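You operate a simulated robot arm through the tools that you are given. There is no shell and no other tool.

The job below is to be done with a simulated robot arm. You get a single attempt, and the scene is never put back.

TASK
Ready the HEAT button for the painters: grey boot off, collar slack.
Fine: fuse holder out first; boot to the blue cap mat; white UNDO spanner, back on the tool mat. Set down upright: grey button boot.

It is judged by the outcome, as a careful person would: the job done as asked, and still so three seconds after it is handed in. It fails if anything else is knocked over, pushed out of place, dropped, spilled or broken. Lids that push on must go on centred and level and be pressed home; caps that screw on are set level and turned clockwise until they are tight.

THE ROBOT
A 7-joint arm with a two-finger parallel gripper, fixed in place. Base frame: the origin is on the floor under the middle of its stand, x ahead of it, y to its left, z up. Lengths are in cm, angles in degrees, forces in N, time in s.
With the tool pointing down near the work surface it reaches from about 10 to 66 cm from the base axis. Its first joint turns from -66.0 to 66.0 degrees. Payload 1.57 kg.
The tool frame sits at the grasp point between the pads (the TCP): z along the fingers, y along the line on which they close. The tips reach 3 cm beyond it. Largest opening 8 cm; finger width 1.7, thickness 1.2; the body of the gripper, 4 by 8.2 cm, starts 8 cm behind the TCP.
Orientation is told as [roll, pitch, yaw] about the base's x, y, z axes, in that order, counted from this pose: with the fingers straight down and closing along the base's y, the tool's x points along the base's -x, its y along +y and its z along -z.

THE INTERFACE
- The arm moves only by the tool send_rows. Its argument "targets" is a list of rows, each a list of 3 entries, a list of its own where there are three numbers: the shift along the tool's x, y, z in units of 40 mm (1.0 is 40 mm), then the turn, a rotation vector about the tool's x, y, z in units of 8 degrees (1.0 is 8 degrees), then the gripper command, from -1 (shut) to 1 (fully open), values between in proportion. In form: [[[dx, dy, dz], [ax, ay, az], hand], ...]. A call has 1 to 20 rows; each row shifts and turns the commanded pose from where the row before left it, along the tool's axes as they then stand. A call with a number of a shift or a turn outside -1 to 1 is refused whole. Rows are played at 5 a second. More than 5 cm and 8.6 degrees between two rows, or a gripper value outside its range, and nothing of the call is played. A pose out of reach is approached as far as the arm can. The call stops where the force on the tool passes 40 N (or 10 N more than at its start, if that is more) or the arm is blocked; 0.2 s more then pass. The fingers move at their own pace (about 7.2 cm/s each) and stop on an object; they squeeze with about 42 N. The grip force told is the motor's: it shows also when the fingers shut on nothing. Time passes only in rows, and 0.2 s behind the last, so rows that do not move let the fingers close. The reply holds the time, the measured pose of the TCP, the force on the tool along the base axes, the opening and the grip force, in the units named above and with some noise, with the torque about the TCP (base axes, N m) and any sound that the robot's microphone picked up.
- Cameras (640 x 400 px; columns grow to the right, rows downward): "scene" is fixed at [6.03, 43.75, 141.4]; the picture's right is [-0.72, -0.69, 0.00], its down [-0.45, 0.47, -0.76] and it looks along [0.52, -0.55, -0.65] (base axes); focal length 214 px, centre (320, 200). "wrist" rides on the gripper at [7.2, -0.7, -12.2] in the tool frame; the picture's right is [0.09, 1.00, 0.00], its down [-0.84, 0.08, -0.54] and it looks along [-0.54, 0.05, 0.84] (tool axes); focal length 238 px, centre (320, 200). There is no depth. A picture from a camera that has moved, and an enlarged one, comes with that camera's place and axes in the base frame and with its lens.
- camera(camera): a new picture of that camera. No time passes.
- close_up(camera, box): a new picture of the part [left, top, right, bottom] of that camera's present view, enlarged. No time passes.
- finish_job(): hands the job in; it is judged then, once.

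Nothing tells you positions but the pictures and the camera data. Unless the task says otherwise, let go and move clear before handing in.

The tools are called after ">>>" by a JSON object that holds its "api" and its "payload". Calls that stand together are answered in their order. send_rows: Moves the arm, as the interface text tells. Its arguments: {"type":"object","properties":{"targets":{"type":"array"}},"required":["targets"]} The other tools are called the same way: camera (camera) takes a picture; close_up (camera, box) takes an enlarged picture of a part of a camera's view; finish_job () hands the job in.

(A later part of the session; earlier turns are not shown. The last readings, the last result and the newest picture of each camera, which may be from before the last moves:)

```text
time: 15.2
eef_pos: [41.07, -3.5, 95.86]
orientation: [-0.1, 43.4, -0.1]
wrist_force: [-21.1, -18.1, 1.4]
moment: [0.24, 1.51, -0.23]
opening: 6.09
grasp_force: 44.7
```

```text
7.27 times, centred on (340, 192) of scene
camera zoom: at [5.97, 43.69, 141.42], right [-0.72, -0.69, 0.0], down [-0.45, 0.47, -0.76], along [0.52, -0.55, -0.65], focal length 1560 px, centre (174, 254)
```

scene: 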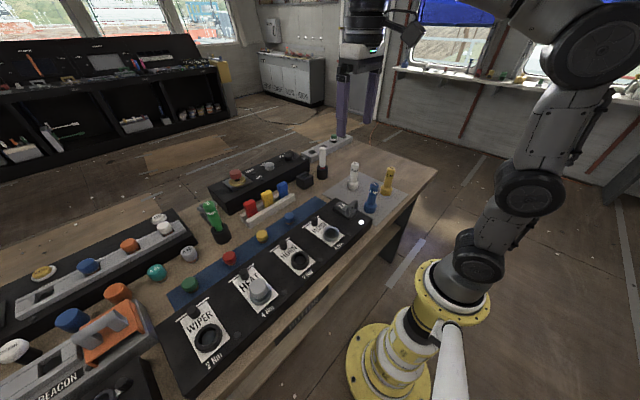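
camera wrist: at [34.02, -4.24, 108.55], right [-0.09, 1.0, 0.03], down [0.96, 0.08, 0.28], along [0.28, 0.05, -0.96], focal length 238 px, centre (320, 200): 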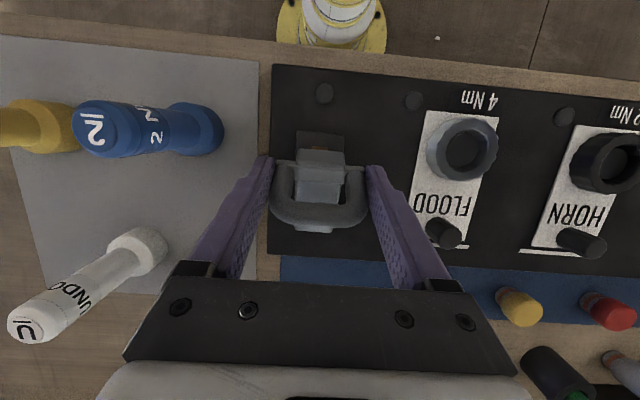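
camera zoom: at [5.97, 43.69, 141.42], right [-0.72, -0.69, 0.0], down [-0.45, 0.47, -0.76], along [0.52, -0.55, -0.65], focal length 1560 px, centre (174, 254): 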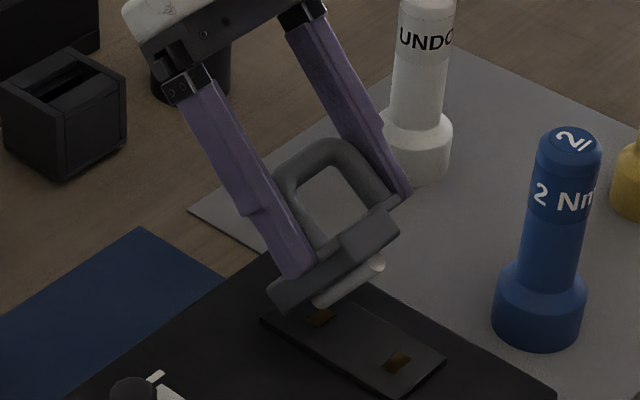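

>>> {"api": "send_rows", "payload": {"targets": [[[-0.078, 0, -0.245], [0, -0.5, 0], -1], [[-0.177, 0, -0.178], [0, -0.5, 0], -1], [[0, 0, 0], [0, 0, 0], -1]]}}

>>> {"api": "close_up", "payload": {"camera": "scene", "box": [300, 165, 380, 220]}}

>>> {"api": "close_up", "payload": {"camera": "wrist", "box": [240, 120, 400, 270]}}

```text
time: 16.0
eef_pos: [42.96, -3.58, 96.6]
orientation: [-0.3, 35.1, -0.1]
wrist_force: [-17.3, -20.8, -0.4]
moment: [0.04, 1.56, -0.19]
opening: 6.1
grasp_force: 44.8
```

```text
7.27 times, centred on (340, 192) of scene
camera zoom: at [5.99, 43.69, 141.42], right [-0.72, -0.69, 0.0], down [-0.45, 0.47, -0.76], along [0.52, -0.55, -0.65], focal length 1560 px, centre (174, 254)
```

zoom: 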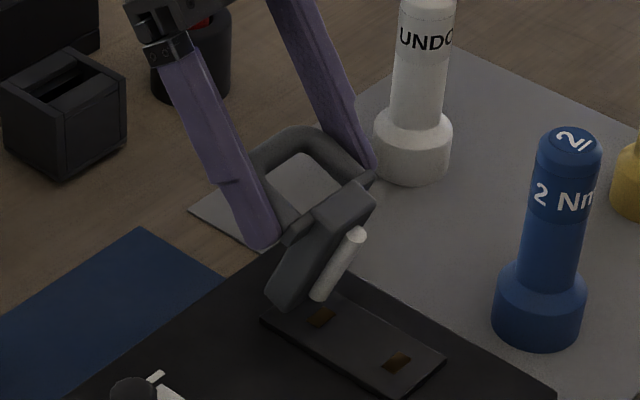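

```text
2.67 times, centred on (320, 195) of wrist
camera zoom: at [44.23, -4.18, 110.6], right [-0.08, 1.0, 0.05], down [1.0, 0.08, -0.04], along [-0.04, 0.05, -1.0], focal length 636 px, centre (320, 213)
```

zoom: 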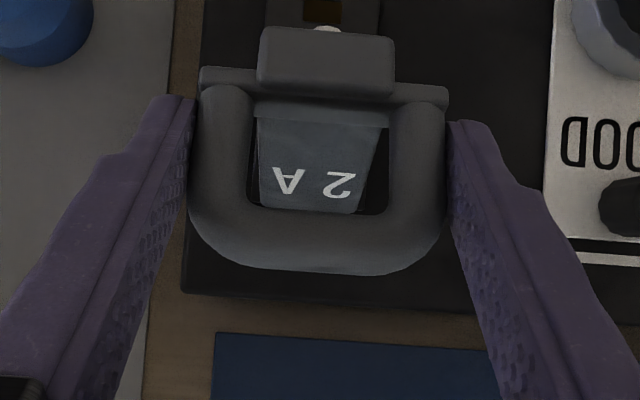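

About 62° open with the hinge resisting normally. I'll relieve the small sideways load and swing on past vertical.

>>> {"api": "send_rows", "payload": {"targets": [[[-0.205, -0.04, -0.143], [0, -0.4, 0], -1], [[-0.225, -0.02, -0.111], [0, -0.4, 0], -1], [[0, 0, 0], [0, 0, 0], -1]]}}

>>> {"api": "close_up", "payload": {"camera": "scene", "box": [300, 165, 380, 220]}}

>>> {"api": "close_up", "payload": {"camera": "wrist", "box": [240, 120, 400, 270]}}

```text
time: 16.4
eef_pos: [43.4, -3.42, 96.64]
orientation: [-0.3, 33.8, -0.1]
wrist_force: [-10.3, -0.2, 0.4]
moment: [-0.02, -0.86, -0.18]
opening: 6.07
grasp_force: 45.4
stopped in row 1: the force on the tool passed its limit at 44 N (the readings are from after the stop); the commanded pose is now the measured one
```

```text
7.27 times, centred on (340, 192) of scene
camera zoom: at [6.0, 43.75, 141.4], right [-0.72, -0.69, 0.0], down [-0.45, 0.47, -0.76], along [0.52, -0.55, -0.65], focal length 1560 px, centre (174, 254)
```

zoom: 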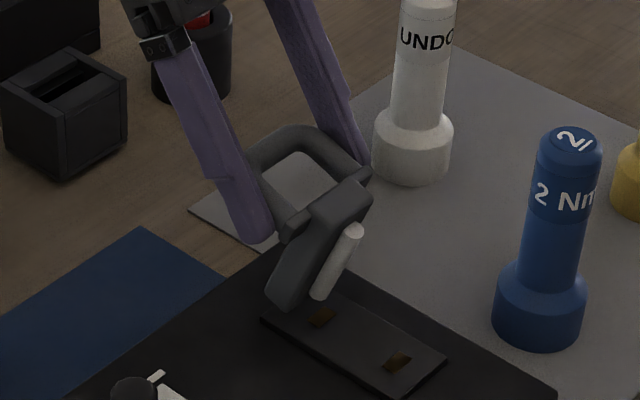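

```text
2.67 times, centred on (320, 195) of wrist
camera zoom: at [44.29, -4.18, 110.68], right [-0.08, 1.0, 0.05], down [1.0, 0.08, -0.02], along [-0.02, 0.04, -1.0], focal length 636 px, centre (320, 213)
```

zoom: 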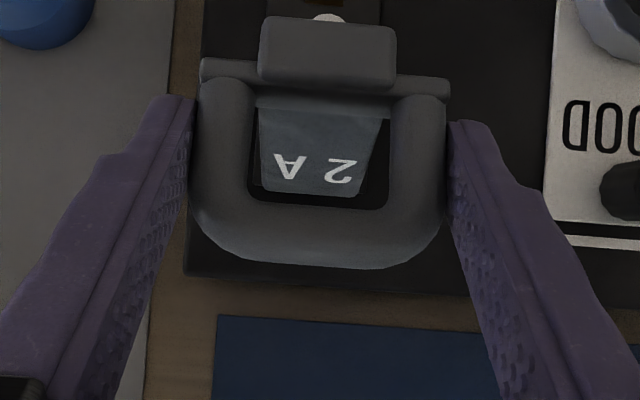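

It seems to have reached its stop at roughly 65° open. I'll release gently and see whether it stays open by itself.

>>> {"api": "send_rows", "payload": {"targets": [[[0, 0, 0], [0, 0, 0], 0.75], [[0, 0, 0], [0, 0, 0], 0.75]]}}

>>> {"api": "close_up", "payload": {"camera": "scene", "box": [300, 165, 380, 220]}}

>>> {"api": "close_up", "payload": {"camera": "wrist", "box": [240, 120, 400, 270]}}

```text
time: 17.0
eef_pos: [43.44, -3.54, 96.62]
orientation: [-0.3, 33.7, 0.1]
wrist_force: [0.1, -0.2, 0.2]
moment: [0.01, -0.01, 0.0]
opening: 7.01
grasp_force: 0.0
```

```text
7.27 times, centred on (340, 192) of scene
camera zoom: at [6.03, 43.75, 141.4], right [-0.72, -0.69, 0.0], down [-0.45, 0.47, -0.76], along [0.52, -0.55, -0.65], focal length 1560 px, centre (174, 254)
```

zoom: 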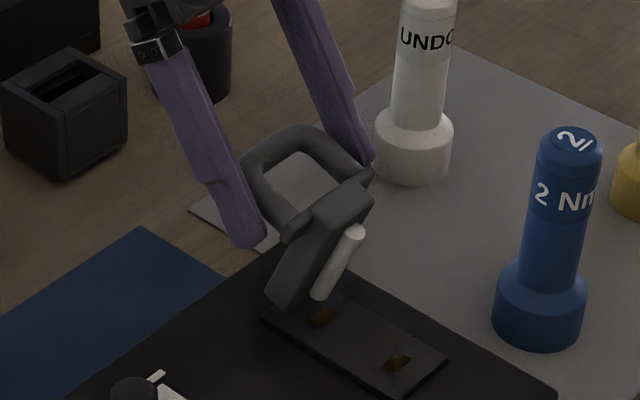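

```text
2.67 times, centred on (320, 195) of wrist
camera zoom: at [44.35, -4.16, 110.66], right [-0.08, 1.0, 0.05], down [1.0, 0.08, -0.01], along [-0.02, 0.05, -1.0], focal length 636 px, centre (320, 213)
```

zoom: 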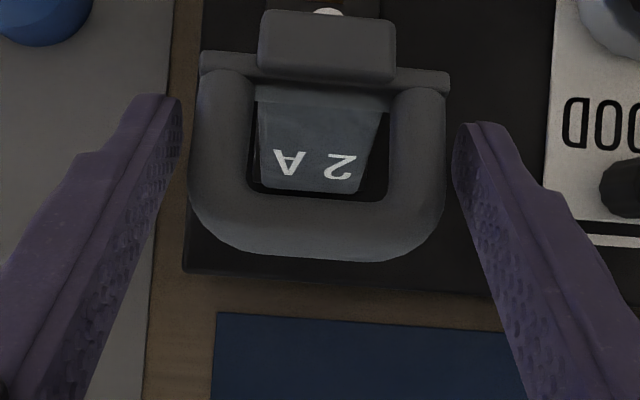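

The holder stays open by itself and the LED is off. Now I'll withdraw along the tool axis, straighten up and head over toward the HEAT button for a look.

>>> {"api": "send_rows", "payload": {"targets": [[[0, 0, -0.6], [0, 0, 0], 0.75], [[0, 0, -0.9], [0, 0, 0], 1], [[0, 0, -0.6], [0, -0.8, 0], 1], [[0, 0, -0.5], [0, -0.85, 0], 1], [[0, 0.3, 0], [0, -0.85, 0], 1], [[0, 0.6, 0], [0, -0.85, 0], 1], [[0, 0.9, 0], [0, -0.86, 0], 1]]}}

>>> {"api": "close_up", "payload": {"camera": "scene", "box": [288, 160, 400, 250]}}

>>> {"api": "camera", "payload": {"camera": "wrist"}}

```text
time: 18.6
eef_pos: [49.19, 3.82, 105.46]
orientation: [-0.3, 0.0, 0.3]
wrist_force: [0.7, 0.6, -0.1]
moment: [-0.05, -0.01, 0.01]
opening: 7.98
grasp_force: 0.1
```

```text
4.44 times, centred on (344, 205) of scene
camera zoom: at [6.03, 43.74, 141.4], right [-0.72, -0.69, 0.0], down [-0.45, 0.47, -0.76], along [0.52, -0.55, -0.65], focal length 953 px, centre (213, 178)
```

zoom: 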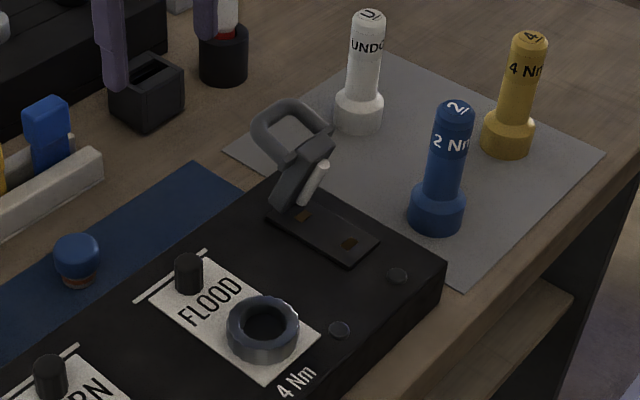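

```text
taken
camera wrist: at [42.01, 3.02, 117.51], right [-0.09, 1.0, 0.0], down [0.84, 0.08, 0.54], along [0.54, 0.05, -0.84], focal length 238 px, centre (320, 200)
```

wrist: 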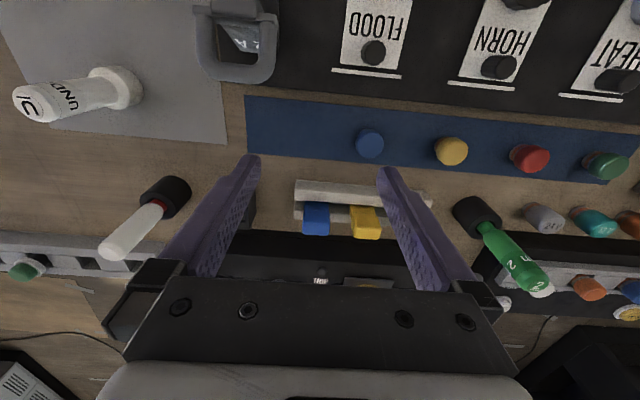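

The fuse holder stands open and its LED is off. The four caps on the blue mat sit at x≈53.8, y≈11.5, 24.5, 37.5 and 50.5, so around (53.5, 2) is a roomy free spot for the boot. Now moving over HEAT.

>>> {"api": "send_rows", "payload": {"targets": [[[0.367, 0.78, 0], [0, 0, 0], 1], [[0.367, 0.78, 0], [0, 0, 0], 1], [[0.367, 0.78, 0], [0, 0, 0], 1], [[0.367, 0.78, 0], [0, 0, 0], 1], [[0.367, 0.78, 0], [0, 0, 0], 1], [[0.367, 0.78, 0], [0, 0, 0], 1], [[0.367, 0.78, 0], [0, 0, 0], 1], [[0.367, 0.78, 0], [0, 0, 0], 1], [[0.367, 0.78, 0.2], [0, 0, 0], 1], [[0.367, 0.78, 0.3], [0, 0, 0], 1], [[0, 0, 0], [0, 0, 0], 1]]}}

>>> {"api": "camera", "payload": {"camera": "wrist"}}

>>> {"api": "close_up", "payload": {"camera": "scene", "box": [200, 240, 320, 315]}}

```text
time: 21.0
eef_pos: [34.37, 34.91, 103.13]
orientation: [-0.2, -0.1, 0.1]
wrist_force: [0.3, 0.1, -0.6]
moment: [-0.03, -0.03, 0.0]
opening: 8.0
grasp_force: 0.0
```

```text
taken
camera wrist: at [27.16, 34.24, 115.29], right [-0.09, 1.0, 0.0], down [0.84, 0.08, 0.54], along [0.54, 0.05, -0.84], focal length 238 px, centre (320, 200)
```

wrist: 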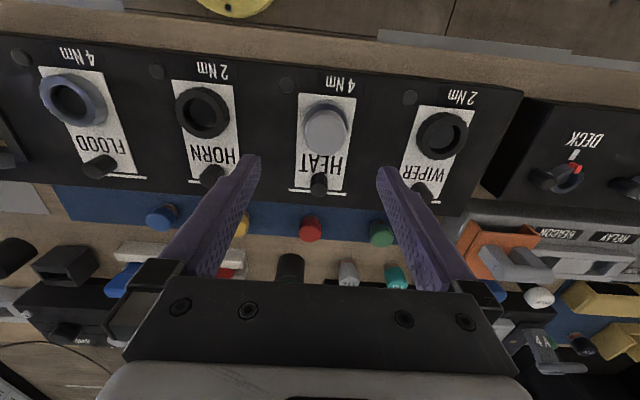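

```text
5.33 times, centred on (260, 278) of scene
camera zoom: at [6.03, 43.75, 141.4], right [-0.72, -0.69, 0.0], down [-0.45, 0.47, -0.76], along [0.52, -0.55, -0.65], focal length 1144 px, centre (640, -213)
```

zoom: 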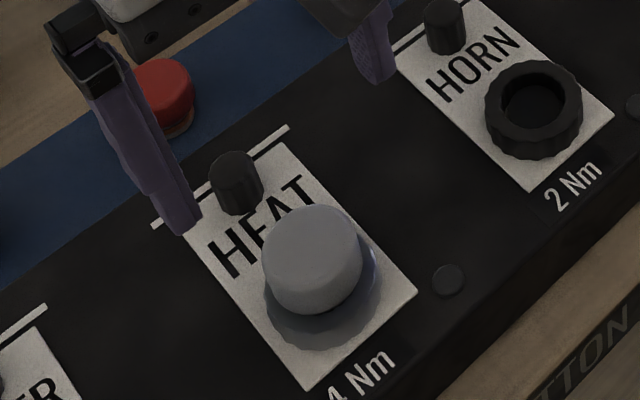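

>>> {"api": "close_up", "payload": {"camera": "wrist", "box": [272, 80, 384, 200]}}

>>> {"api": "close_up", "payload": {"camera": "wrist", "box": [30, 60, 130, 190]}}

```text
3.33 times, centred on (328, 140) of wrist
camera zoom: at [27.16, 34.24, 115.29], right [-0.09, 1.0, 0.0], down [0.84, 0.08, 0.54], along [0.54, 0.05, -0.84], focal length 794 px, centre (293, 400)
```

zoom: 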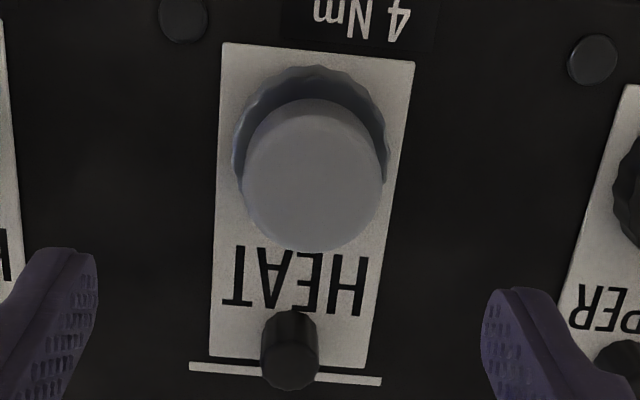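

```text
3.08 times, centred on (80, 125) of wrist
camera zoom: at [27.16, 34.24, 115.29], right [-0.09, 1.0, 0.0], down [0.84, 0.08, 0.54], along [0.54, 0.05, -0.84], focal length 733 px, centre (1058, 431)
```

zoom: 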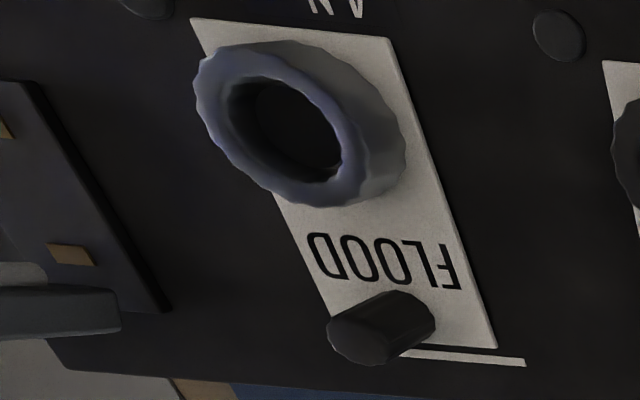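

The boot (about 4.2 cm across) sits on the collar (about 5 cm across), both centred near (34.67, 35.53) with the boot top around z≈91. I'll align above it first.

>>> {"api": "send_rows", "payload": {"targets": [[[-0.04, 0.08, 0.6], [0, 0, 0], 1], [[-0.037, 0.07, 0.6], [0, 0, 0], 1], [[0, 0, 0.5], [0, 0, 0], 1], [[0, 0, 0], [0, 0, 0], 1]]}}

>>> {"api": "camera", "payload": {"camera": "wrist"}}

>>> {"api": "close_up", "payload": {"camera": "wrist", "box": [256, 90, 384, 220]}}

>>> {"api": "close_up", "payload": {"camera": "scene", "box": [220, 250, 300, 310]}}

```text
time: 22.0
eef_pos: [34.47, 35.5, 96.44]
orientation: [-0.3, 0.0, 0.2]
wrist_force: [-0.6, 0.2, -0.6]
moment: [0.0, -0.03, 0.02]
opening: 8.01
grasp_force: 0.0
```

```text
taken
camera wrist: at [27.4, 34.74, 108.62], right [-0.09, 1.0, 0.0], down [0.84, 0.08, 0.54], along [0.54, 0.05, -0.84], focal length 238 px, centre (320, 200)
```

wrist: 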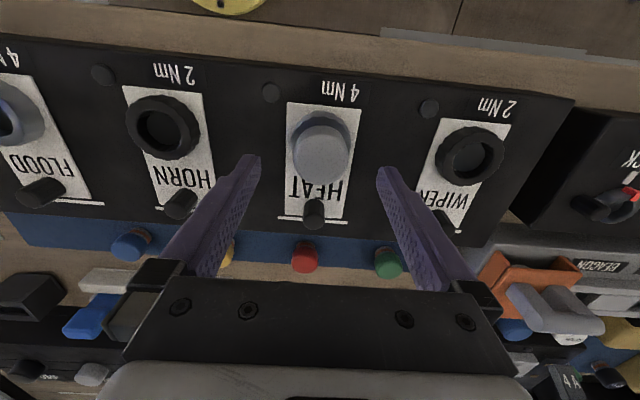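

```text
3.08 times, centred on (320, 155) of wrist
camera zoom: at [27.4, 34.74, 108.62], right [-0.09, 1.0, 0.0], down [0.84, 0.08, 0.54], along [0.54, 0.05, -0.84], focal length 733 px, centre (320, 338)
```

zoom: 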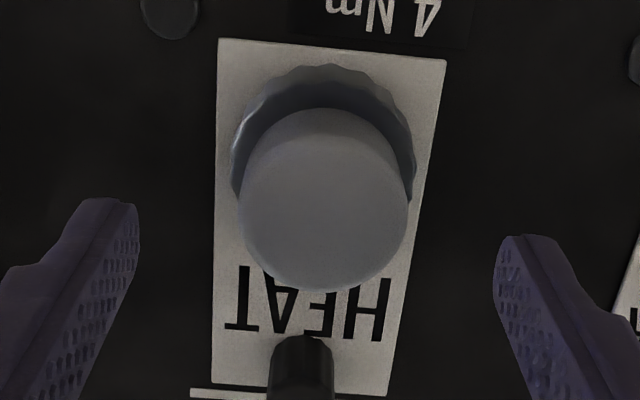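

```text
6.67 times, centred on (260, 280) of scene
camera zoom: at [6.03, 43.75, 141.4], right [-0.72, -0.69, 0.0], down [-0.45, 0.47, -0.76], along [0.52, -0.55, -0.65], focal length 1430 px, centre (720, -333)
```

zoom: 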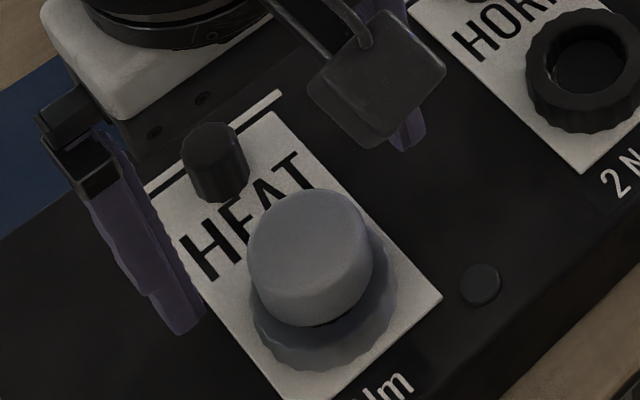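

Boot is centred between the fingers. I'll descend so the tips straddle the boot just above the collar, then close.

>>> {"api": "send_rows", "payload": {"targets": [[[0, 0.01, 0.4], [0, 0, 0], 1], [[0, 0, 0.4], [0, 0, 0], 1], [[0, 0, 0.2], [0, 0, 0], 1], [[0, 0, 0], [0, 0, 0], 1]]}}

>>> {"api": "close_up", "payload": {"camera": "scene", "box": [220, 250, 300, 310]}}

>>> {"api": "close_up", "payload": {"camera": "wrist", "box": [256, 90, 384, 220]}}

```text
time: 23.0
eef_pos: [34.43, 35.59, 92.35]
orientation: [-0.4, 0.0, 0.2]
wrist_force: [-0.2, -0.2, -0.5]
moment: [-0.02, 0.01, -0.01]
opening: 7.99
grasp_force: 0.0
```

```text
6.67 times, centred on (260, 280) of scene
camera zoom: at [6.03, 43.75, 141.4], right [-0.72, -0.69, 0.0], down [-0.45, 0.47, -0.76], along [0.52, -0.55, -0.65], focal length 1430 px, centre (720, -333)
```

zoom: 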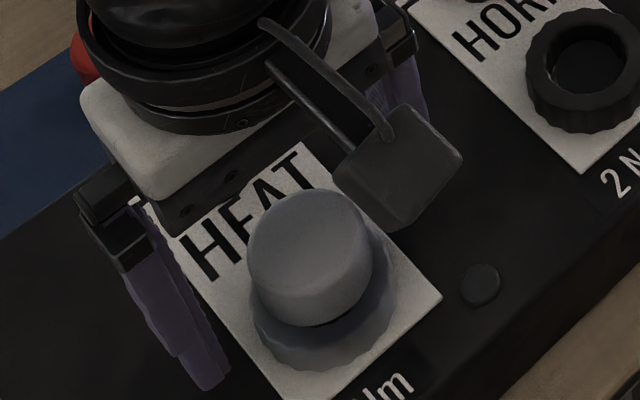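

```text
3.08 times, centred on (320, 155) of wrist
camera zoom: at [27.4, 34.83, 104.46], right [-0.09, 1.0, 0.0], down [0.84, 0.08, 0.54], along [0.54, 0.05, -0.84], focal length 733 px, centre (320, 338)
```

zoom: 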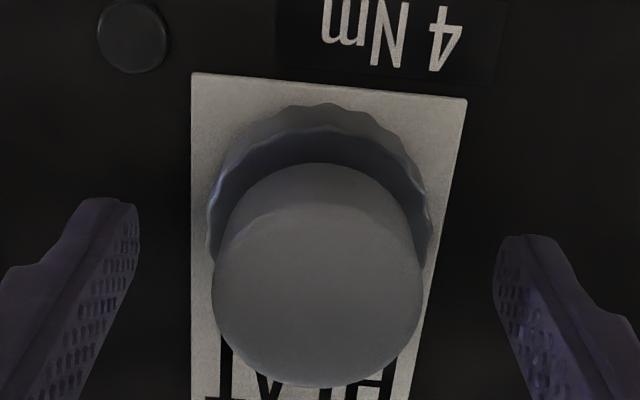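

>>> {"api": "send_rows", "payload": {"targets": [[[0, 0, 0], [0, 0, 0], -1], [[0, 0, 0], [0, 0, 0], -1], [[0, 0, 0], [0, 0, 0], -1]]}}

>>> {"api": "close_up", "payload": {"camera": "wrist", "box": [256, 90, 384, 220]}}

>>> {"api": "close_up", "payload": {"camera": "scene", "box": [220, 250, 300, 310]}}

```text
time: 23.8
eef_pos: [34.52, 35.57, 92.29]
orientation: [-0.2, 0.0, 0.2]
wrist_force: [0.0, 0.4, 1.1]
moment: [0.01, 0.01, -0.03]
opening: 4.03
grasp_force: 41.8
```

```text
3.08 times, centred on (320, 155) of wrist
camera zoom: at [27.4, 34.83, 104.49], right [-0.09, 1.0, 0.0], down [0.84, 0.08, 0.54], along [0.54, 0.05, -0.84], focal length 733 px, centre (320, 338)
```

zoom: 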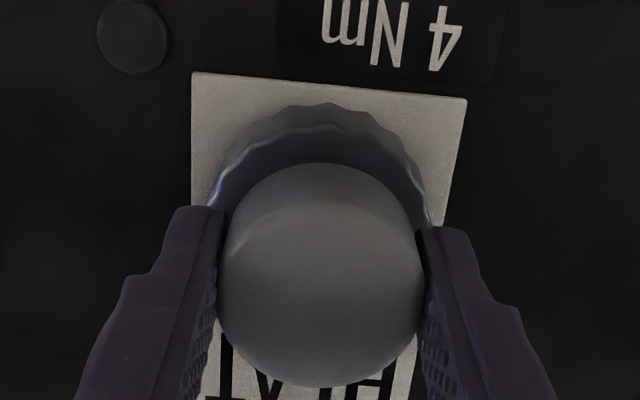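

```text
6.67 times, centred on (260, 280) of scene
camera zoom: at [6.03, 43.74, 141.4], right [-0.72, -0.69, 0.0], down [-0.45, 0.47, -0.76], along [0.52, -0.55, -0.65], focal length 1430 px, centre (720, -333)
```

zoom: 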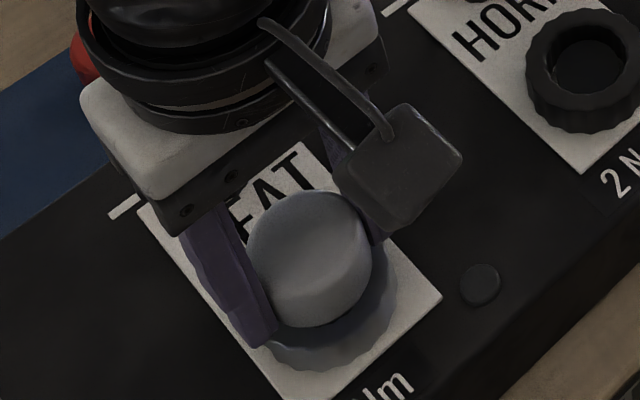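

Gripped at 4.0 cm. Pulling straight up gently.

>>> {"api": "send_rows", "payload": {"targets": [[[0, 0, -0.08], [0, 0, 0], -1], [[0, 0, -0.08], [0, 0, 0], -1], [[0, 0, -0.08], [0, 0, 0], -1], [[0, 0, 0], [0, 0, 0], -1]]}}

>>> {"api": "close_up", "payload": {"camera": "scene", "box": [220, 250, 300, 310]}}

```text
time: 24.8
eef_pos: [34.44, 35.43, 93.33]
orientation: [-0.2, 0.0, 0.2]
wrist_force: [0.3, -0.4, -0.6]
moment: [-0.02, -0.01, -0.01]
opening: 4.05
grasp_force: 42.1
```

```text
6.67 times, centred on (260, 280) of scene
camera zoom: at [6.03, 43.75, 141.4], right [-0.72, -0.69, 0.0], down [-0.45, 0.47, -0.76], along [0.52, -0.55, -0.65], focal length 1430 px, centre (720, -333)
```

zoom: 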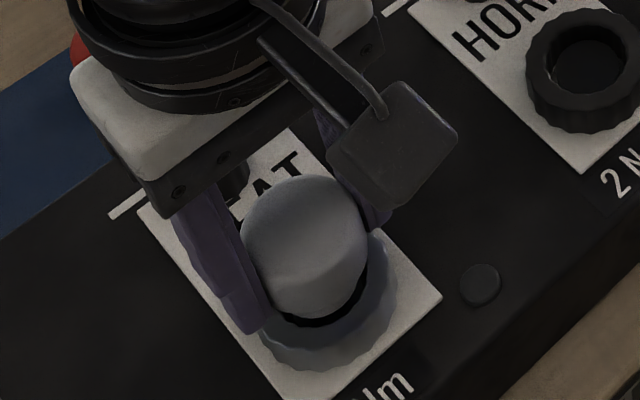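

The boot came free with almost no force. Lifting it clear and looking at both the boot and the bare collar.

>>> {"api": "send_rows", "payload": {"targets": [[[0, 0, -0.4], [0, 0, 0], -1], [[0, 0, -0.8], [0, 0, 0], -1], [[0, 0, -0.8], [0, 0, 0], -1], [[0, 0, -0.8], [0, 0, 0], -1], [[0, 0, 0], [0, 0, 0], -1]]}}

>>> {"api": "camera", "payload": {"camera": "scene"}}

>>> {"api": "close_up", "payload": {"camera": "scene", "box": [210, 220, 306, 310]}}

>>> {"api": "camera", "payload": {"camera": "wrist"}}

```text
time: 26.0
eef_pos: [34.23, 35.63, 104.75]
orientation: [-0.4, 0.0, 0.2]
wrist_force: [-0.4, 0.5, 0.0]
moment: [-0.01, 0.0, -0.01]
opening: 4.04
grasp_force: 41.2
```

```text
taken
```

scene: 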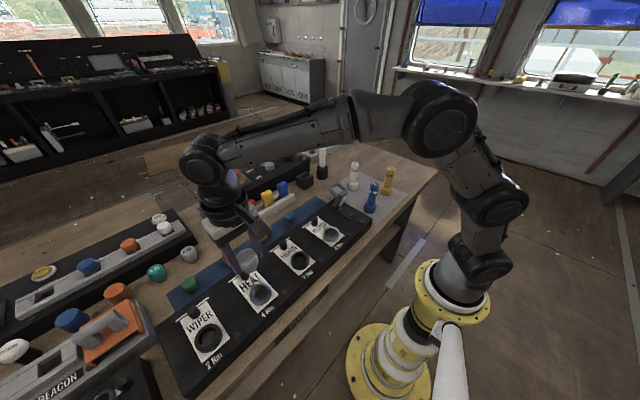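

```text
4.44 times, centred on (258, 265) of scene
camera zoom: at [6.03, 43.75, 141.4], right [-0.72, -0.69, 0.0], down [-0.45, 0.47, -0.76], along [0.52, -0.55, -0.65], focal length 953 px, centre (596, -89)
```

zoom: 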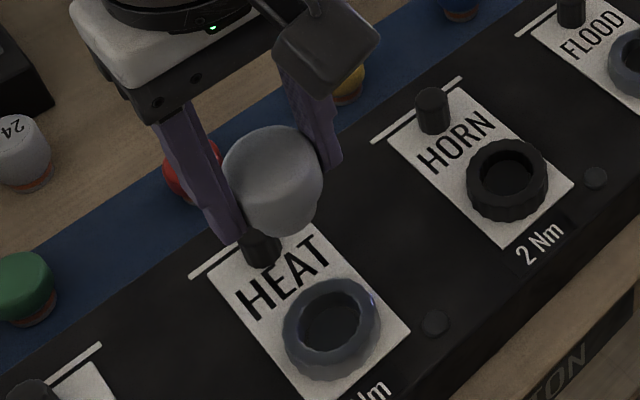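

```text
taken
camera wrist: at [27.25, 34.9, 116.91], right [-0.09, 1.0, 0.0], down [0.84, 0.08, 0.54], along [0.54, 0.05, -0.84], focal length 238 px, centre (320, 200)
```

wrist: 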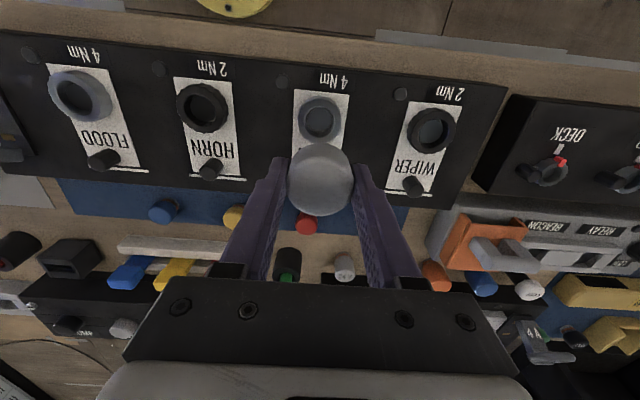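

>>> {"api": "close_up", "payload": {"camera": "scene", "box": [250, 240, 290, 280]}}

>>> {"api": "close_up", "payload": {"camera": "scene", "box": [264, 275, 296, 305]}}

>>> {"api": "close_up", "payload": {"camera": "scene", "box": [160, 180, 320, 300]}}

```text
10.00 times, centred on (270, 260) of scene
camera zoom: at [6.03, 43.75, 141.4], right [-0.72, -0.69, 0.0], down [-0.45, 0.47, -0.76], along [0.52, -0.55, -0.65], focal length 2145 px, centre (820, -400)
```

zoom: 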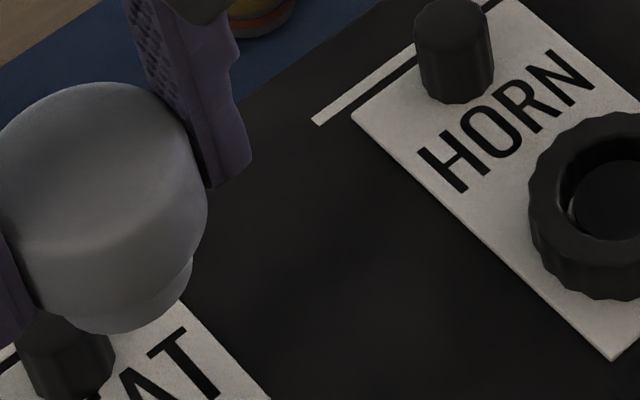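

```text
13.33 times, centred on (280, 290) of scene
camera zoom: at [6.03, 43.75, 141.4], right [-0.72, -0.69, 0.0], down [-0.45, 0.47, -0.76], along [0.52, -0.55, -0.65], focal length 2860 px, centre (853, -1000)
```

zoom: 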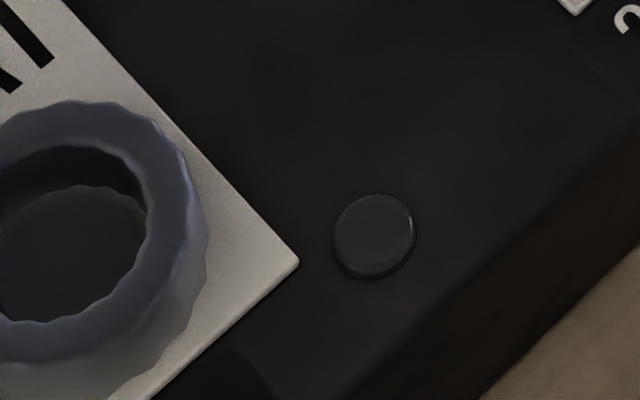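

```text
3.33 times, centred on (240, 240) of scene
camera zoom: at [6.03, 43.75, 141.4], right [-0.72, -0.69, 0.0], down [-0.45, 0.47, -0.76], along [0.52, -0.55, -0.65], focal length 715 px, centre (587, 67)
```

zoom: 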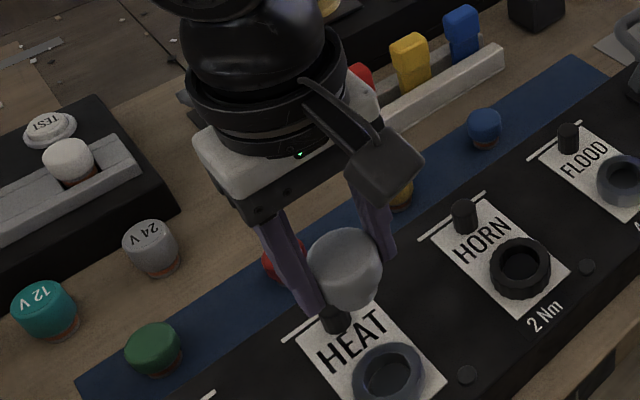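

The collar is bare and the boot is held upright: cap about 4.1 cm across, narrower skirt beneath, bottom about 4 cm below the TCP. Now I'll carry it over the free end of the blue mat near (53.4, 3.5) and turn the hand so the fingers clear the neighbours.

>>> {"api": "send_rows", "payload": {"targets": [[[-0.475, -0.803, 0], [0, 0, 0], -1], [[-0.475, -0.803, 0], [0, 0, 0], -1], [[-0.475, -0.803, 0], [0, 0, 0], -1], [[-0.475, -0.803, 0], [0, 0, 0], -1], [[-0.475, -0.803, 0], [0, 0, 0], -1], [[-0.475, -0.803, 0], [0, 0, 0], -1], [[-0.475, -0.803, 0], [0, 0, 0], -1], [[-0.475, -0.803, 0], [0, 0, 0], -1], [[-0.475, -0.803, 0], [0, 0, 0], -1], [[-0.475, -0.803, 0], [0, 0, 0], -1], [[0, 0, 0], [0, 0, 0], -1]]}}

>>> {"api": "send_rows", "payload": {"targets": [[[0, 0, 0], [0, 0, 0.9375], -1], [[0, 0, 0], [0, 0, 0.9375], -1], [[0, 0, 0], [0, 0, 0.9375], -1], [[0, 0, 0], [0, 0, 0.9375], -1], [[0, 0, 0], [0, 0, 0.9375], -1], [[0, 0, 0], [0, 0, 0.9375], -1], [[0, 0, 0], [0, 0, 0.9375], -1], [[0, 0, 0], [0, 0, 0.9375], -1], [[0, 0, 0], [0, 0, 0.9375], -1], [[0, 0, 0], [0, 0, 0.9375], -1], [[0, 0, 0], [0, 0, 0.9375], -1], [[0, 0, 0], [0, 0, 0.9375], -1], [[0, 0, 0], [0, 0, 0], -1]]}}

>>> {"api": "camera", "payload": {"camera": "wrist"}}

>>> {"api": "close_up", "payload": {"camera": "scene", "box": [260, 140, 400, 250]}}

```text
time: 28.4
eef_pos: [53.41, 3.32, 104.77]
orientation: [-0.3, 0.0, 0.2]
wrist_force: [-0.6, -0.6, 0.1]
moment: [0.03, -0.04, 0.01]
opening: 4.02
grasp_force: 42.0
```

```text
time: 31.2
eef_pos: [53.64, 3.63, 104.69]
orientation: [0.0, -0.3, -90.0]
wrist_force: [-0.2, 0.4, -0.2]
moment: [-0.03, 0.05, -0.01]
opening: 4.02
grasp_force: 41.5
```

```text
taken
camera wrist: at [53.06, 10.73, 116.78], right [1.0, 0.09, 0.0], down [0.08, -0.83, 0.55], along [0.05, -0.54, -0.84], focal length 238 px, centre (320, 200)
```

wrist: 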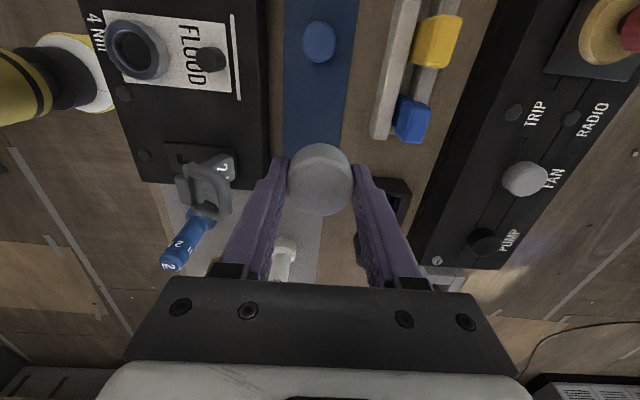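

```text
3.64 times, centred on (330, 195) of scene
camera zoom: at [6.03, 43.75, 141.4], right [-0.72, -0.69, 0.0], down [-0.45, 0.47, -0.76], along [0.52, -0.55, -0.65], focal length 780 px, centre (284, 218)
```

zoom: 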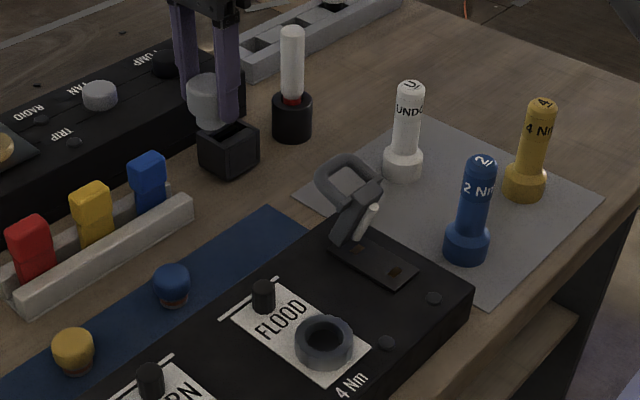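

The hand is over the mat's free end (mat x≈48.7–58.3), with 8 cm to the blue cap and well clear of the fuse handle. Descending, then slowing for contact.

>>> {"api": "send_rows", "payload": {"targets": [[[0, 0, 0.8], [0, 0, 0], -1], [[0, 0, 0.8], [0, 0, 0], -1], [[0, 0, 0.8], [0, 0, 0], -1], [[0, 0, 0.7], [0, 0, 0], -1], [[0, 0, 0.5], [0, 0, 0], -1], [[0, 0, 0.2], [0, 0, 0], -1], [[0, 0, 0], [0, 0, 0], -1]]}}

>>> {"api": "close_up", "payload": {"camera": "scene", "box": [280, 170, 360, 230]}}

>>> {"api": "camera", "payload": {"camera": "wrist"}}

```text
time: 32.8
eef_pos: [53.62, 3.61, 89.46]
orientation: [0.0, -0.2, -89.8]
wrist_force: [-0.2, -0.1, -0.9]
moment: [-0.01, -0.01, 0.0]
opening: 4.01
grasp_force: 42.2
```

```text
6.67 times, centred on (320, 200) of scene
camera zoom: at [6.03, 43.75, 141.4], right [-0.72, -0.69, 0.0], down [-0.45, 0.47, -0.76], along [0.52, -0.55, -0.65], focal length 1430 px, centre (320, 200)
```

zoom: 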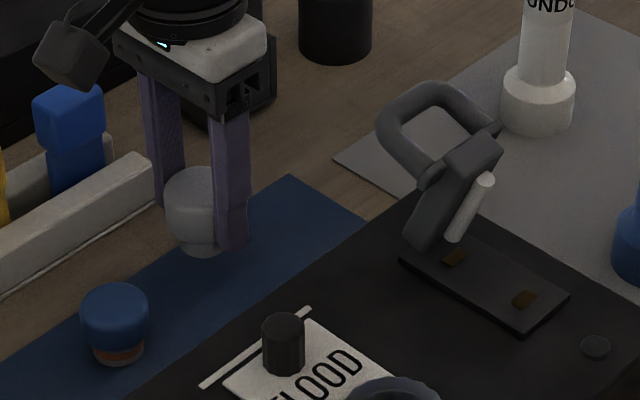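

```text
taken
camera wrist: at [53.02, 10.7, 101.5], right [1.0, 0.09, 0.0], down [0.08, -0.83, 0.55], along [0.05, -0.54, -0.84], focal length 238 px, centre (320, 200)
```

wrist: 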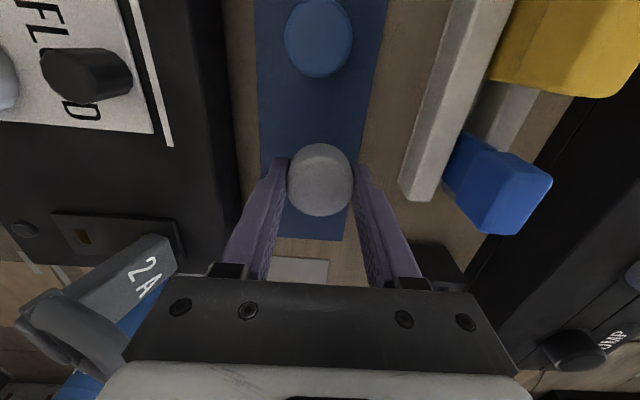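

>>> {"api": "send_rows", "payload": {"targets": [[[0, 0, 0.2], [0, 0, 0], -1], [[0, 0, 0.2], [0, 0, 0], -1], [[0, 0, 0.2], [0, 0, 0], -1], [[0, 0, 0.1], [0, 0, 0], -1], [[0, 0, 0], [0, 0, 0], -1]]}}

>>> {"api": "close_up", "payload": {"camera": "scene", "box": [288, 180, 328, 220]}}

```text
time: 34.0
eef_pos: [53.53, 3.41, 86.53]
orientation: [0.0, -0.3, -89.8]
wrist_force: [-0.1, -0.3, -0.5]
moment: [0.0, -0.01, 0.0]
opening: 4.02
grasp_force: 41.9
```

```text
10.00 times, centred on (308, 200) of scene
camera zoom: at [6.03, 43.75, 141.4], right [-0.72, -0.69, 0.0], down [-0.45, 0.47, -0.76], along [0.52, -0.55, -0.65], focal length 2145 px, centre (440, 200)
```

zoom: 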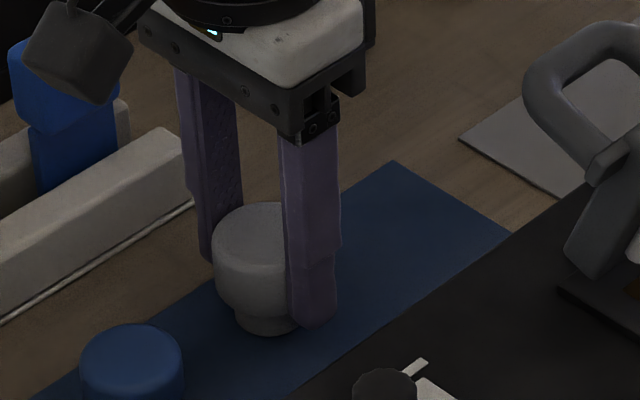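

Nearly down. Creeping the last bit until I feel contact.

>>> {"api": "send_rows", "payload": {"targets": [[[0, 0, 0.05], [0, 0, 0], -1], [[0, 0, 0.05], [0, 0, 0], -1], [[0, 0, 0], [0, 0, 0], -1]]}}

>>> {"api": "send_rows", "payload": {"targets": [[[0, 0, 0.04], [0, 0, 0], -1], [[0, 0, 0], [0, 0, 0], -1]]}}

>>> {"api": "close_up", "payload": {"camera": "scene", "box": [288, 180, 328, 220]}}

```text
time: 34.8
eef_pos: [53.6, 3.41, 86.62]
orientation: [0.3, -0.3, -89.8]
wrist_force: [-10.5, 1.2, 26.3]
moment: [0.03, 0.46, 0.01]
opening: 4.01
grasp_force: 42.5
```

```text
time: 35.3
eef_pos: [53.81, 3.52, 86.6]
orientation: [0.4, -0.3, -89.9]
wrist_force: [-0.8, -0.4, 3.2]
moment: [0.0, 0.04, 0.0]
opening: 4.03
grasp_force: 42.0
stopped in row 2: the force on the tool passed its limit at 41 N (the readings are from after the stop); the commanded pose is now the measured one
```

```text
10.00 times, centred on (308, 200) of scene
camera zoom: at [6.02, 43.74, 141.4], right [-0.72, -0.69, 0.0], down [-0.45, 0.47, -0.76], along [0.52, -0.55, -0.65], focal length 2145 px, centre (440, 200)
```

zoom: 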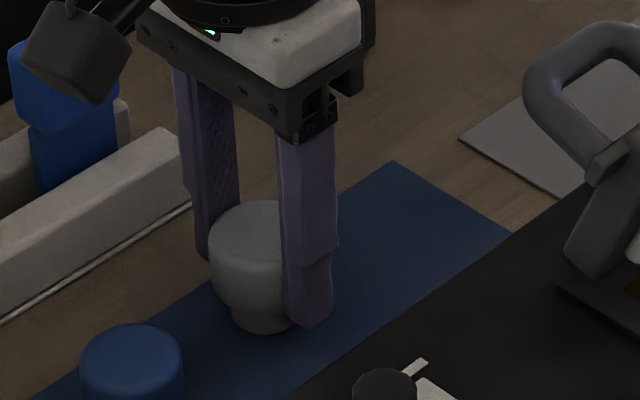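

Contact made and load relieved to about 3 N, with the boot sitting upright on the mat. Releasing and backing straight up.

>>> {"api": "send_rows", "payload": {"targets": [[[0, 0, 0], [0, 0, 0], 0.3], [[0, 0, 0], [0, 0, 0], 0.5], [[0, 0, 0], [0, 0, 0], 0.5]]}}

>>> {"api": "close_up", "payload": {"camera": "wrist", "box": [240, 100, 400, 260]}}

>>> {"api": "close_up", "payload": {"camera": "scene", "box": [288, 180, 328, 220]}}

```text
time: 36.1
eef_pos: [53.76, 3.39, 86.54]
orientation: [0.3, -0.2, -89.7]
wrist_force: [-0.1, -0.8, -0.3]
moment: [-0.04, -0.01, -0.01]
opening: 6.01
grasp_force: 0.0
```

```text
2.50 times, centred on (320, 180) of wrist
camera zoom: at [53.11, 10.62, 98.67], right [1.0, 0.09, 0.01], down [0.08, -0.83, 0.55], along [0.06, -0.54, -0.84], focal length 596 px, centre (320, 250)
```

zoom: 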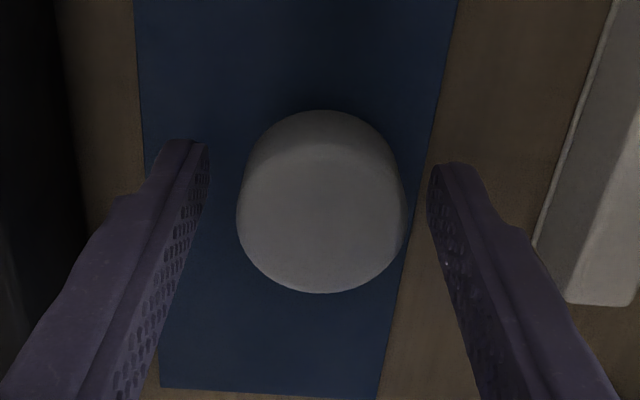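

```text
10.00 times, centred on (308, 200) of scene
camera zoom: at [6.03, 43.75, 141.4], right [-0.72, -0.69, 0.0], down [-0.45, 0.47, -0.76], along [0.52, -0.55, -0.65], focal length 2145 px, centre (440, 200)
```

zoom: 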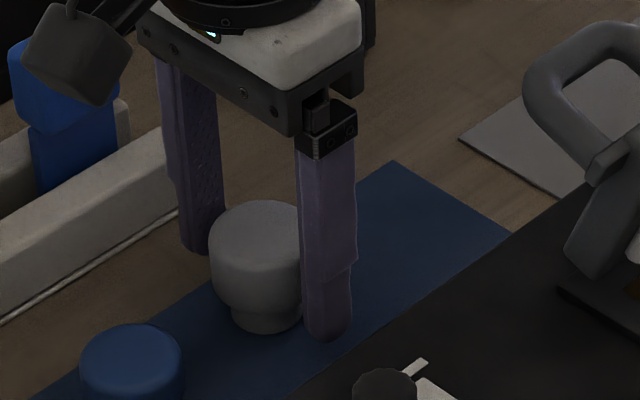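

Boot is standing upright on the mat, untouched by the fingers. Raising straight up and heading to the UNDO spanner.

>>> {"api": "send_rows", "payload": {"targets": [[[0, 0, -0.2], [0, 0, 0], 0.5], [[0, 0, -0.5], [0, 0, 0], 0.6], [[0, 0, -0.8], [0, 0, 0], 1], [[0, 0, -0.8], [0, 0, 0], 1], [[0, 0, -0.8], [0, 0, 0], 1], [[0, 0, -0.8], [0, 0, 0], 1], [[0, 0, -0.8], [0, 0, 0], 1], [[0, 0, -0.6], [0, 0, 0], 1], [[0, 0, 0], [0, 0, 0], 1]]}}

>>> {"api": "close_up", "payload": {"camera": "scene", "box": [260, 150, 380, 240]}}

>>> {"api": "camera", "payload": {"camera": "wrist"}}

```text
time: 38.1
eef_pos: [53.53, 3.43, 107.85]
orientation: [0.3, -0.3, -89.8]
wrist_force: [0.2, -0.9, -0.2]
moment: [0.04, -0.01, -0.01]
opening: 8.0
grasp_force: 0.1
```

```text
4.44 times, centred on (320, 195) of scene
camera zoom: at [6.03, 43.75, 141.4], right [-0.72, -0.69, 0.0], down [-0.45, 0.47, -0.76], along [0.52, -0.55, -0.65], focal length 953 px, centre (320, 222)
```

zoom: 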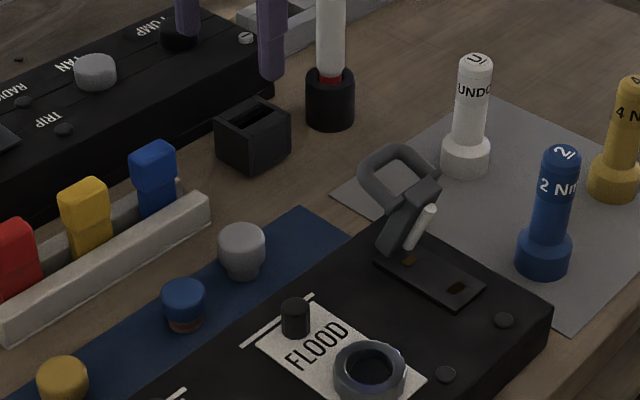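

```text
taken
camera wrist: at [52.9, 10.63, 119.85], right [1.0, 0.09, 0.0], down [0.08, -0.83, 0.55], along [0.06, -0.54, -0.84], focal length 238 px, centre (320, 200)
```

wrist: 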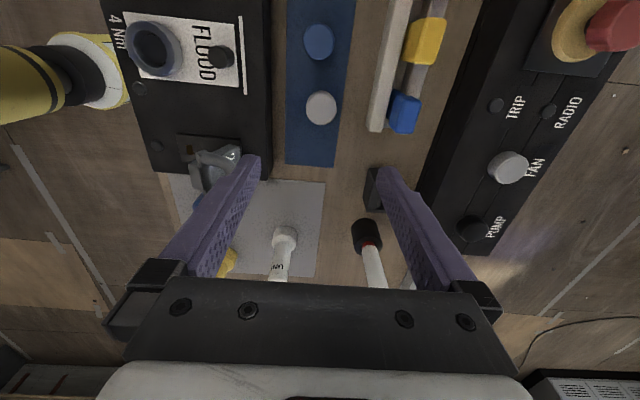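

>>> {"api": "send_rows", "payload": {"targets": [[[-0.75, -0.109, 0], [0, 0, 0], 1], [[-0.75, -0.109, 0], [0, 0, 0], 1], [[-0.75, -0.109, 0], [0, 0, 0], 1], [[-0.75, -0.109, 0], [0, 0, 0], 1], [[-0.75, -0.109, 0], [0, 0, 0], 1], [[-0.75, -0.109, 0], [0, 0, 0], 1], [[-0.75, -0.109, 0], [0, 0, 0], 1], [[0, 0, 0], [0, 0, 0], 1]]}}

>>> {"api": "camera", "payload": {"camera": "wrist"}}

>>> {"api": "close_up", "payload": {"camera": "scene", "box": [320, 130, 420, 210]}}

```text
time: 39.9
eef_pos: [50.6, -17.46, 107.86]
orientation: [0.3, -0.2, -89.8]
wrist_force: [-1.1, 0.1, 0.0]
moment: [-0.03, 0.02, 0.01]
opening: 7.99
grasp_force: 0.1
```

```text
taken
camera wrist: at [50.01, -10.36, 119.97], right [1.0, 0.1, 0.01], down [0.08, -0.83, 0.55], along [0.06, -0.54, -0.84], focal length 238 px, centre (320, 200)
```

wrist: 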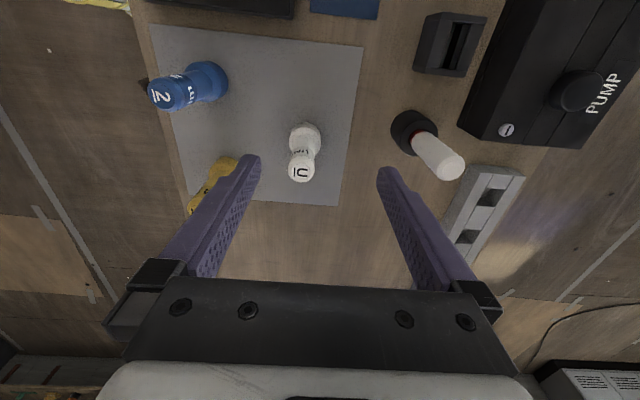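

```text
5.00 times, centred on (370, 170) of scene
camera zoom: at [6.03, 43.74, 141.4], right [-0.72, -0.69, 0.0], down [-0.45, 0.47, -0.76], along [0.52, -0.55, -0.65], focal length 1072 px, centre (70, 350)
```

zoom: 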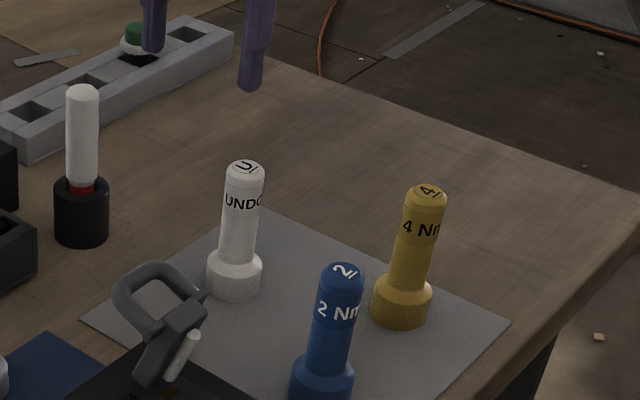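

The UNDO spanner axis is near (49.2, -22.7), its top around z≈94.5. I'll centre over it and come lower for a precise look.

>>> {"api": "send_rows", "payload": {"targets": [[[-0.65, -0.17, 0.3], [0, 0, 0], 1], [[-0.65, -0.17, 0.6], [0, 0, 0], 1], [[0, 0, 0.9], [0, 0, 0], 1], [[0, 0, 0], [0, 0, 0], 1]]}}

>>> {"api": "camera", "payload": {"camera": "wrist"}}

>>> {"api": "close_up", "payload": {"camera": "wrist", "box": [240, 80, 400, 230]}}

>>> {"api": "close_up", "payload": {"camera": "scene", "box": [340, 150, 400, 200]}}

```text
time: 40.9
eef_pos: [49.45, -22.82, 100.55]
orientation: [0.5, -0.4, -89.9]
wrist_force: [-0.1, -1.3, -0.3]
moment: [0.01, -0.01, 0.0]
opening: 8.0
grasp_force: 0.0
```

```text
taken
camera wrist: at [48.78, -15.74, 112.7], right [1.0, 0.09, 0.01], down [0.08, -0.83, 0.55], along [0.06, -0.54, -0.84], focal length 238 px, centre (320, 200)
```

wrist: 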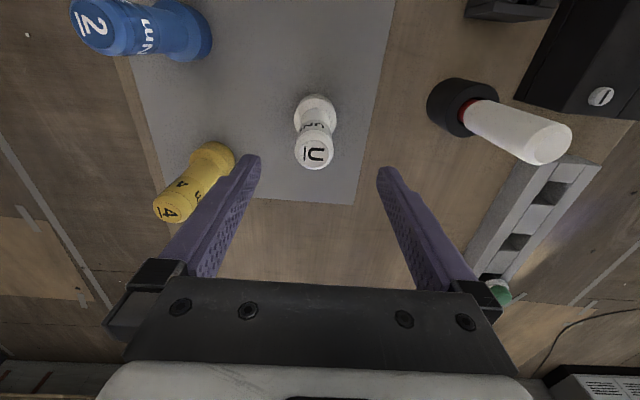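

```text
2.67 times, centred on (320, 155) of wrist
camera zoom: at [48.78, -15.74, 112.7], right [1.0, 0.09, 0.01], down [0.08, -0.83, 0.55], along [0.06, -0.54, -0.84], focal length 636 px, centre (320, 320)
```

zoom: 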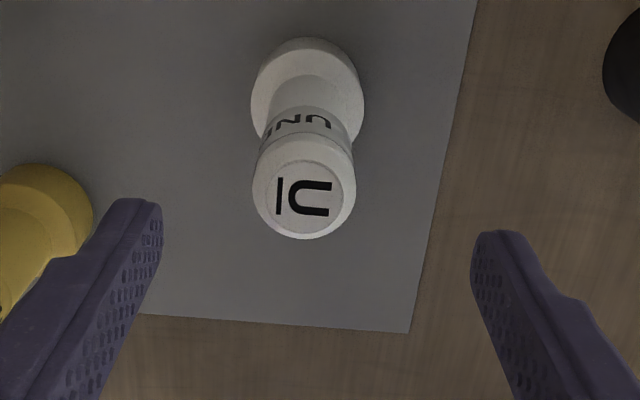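

```text
8.00 times, centred on (370, 175) of scene
camera zoom: at [6.03, 43.74, 141.4], right [-0.72, -0.69, 0.0], down [-0.45, 0.47, -0.76], along [0.52, -0.55, -0.65], focal length 1716 px, centre (-80, 400)
```

zoom: 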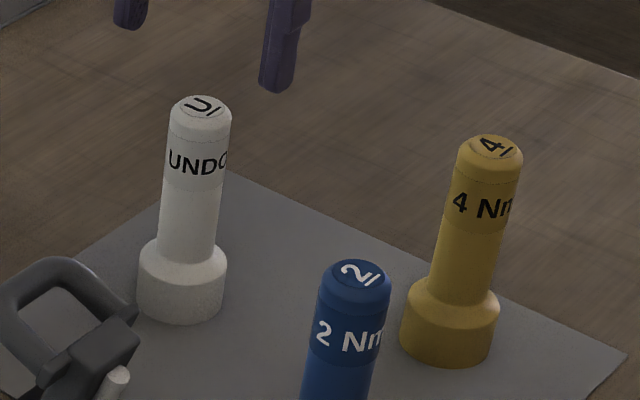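

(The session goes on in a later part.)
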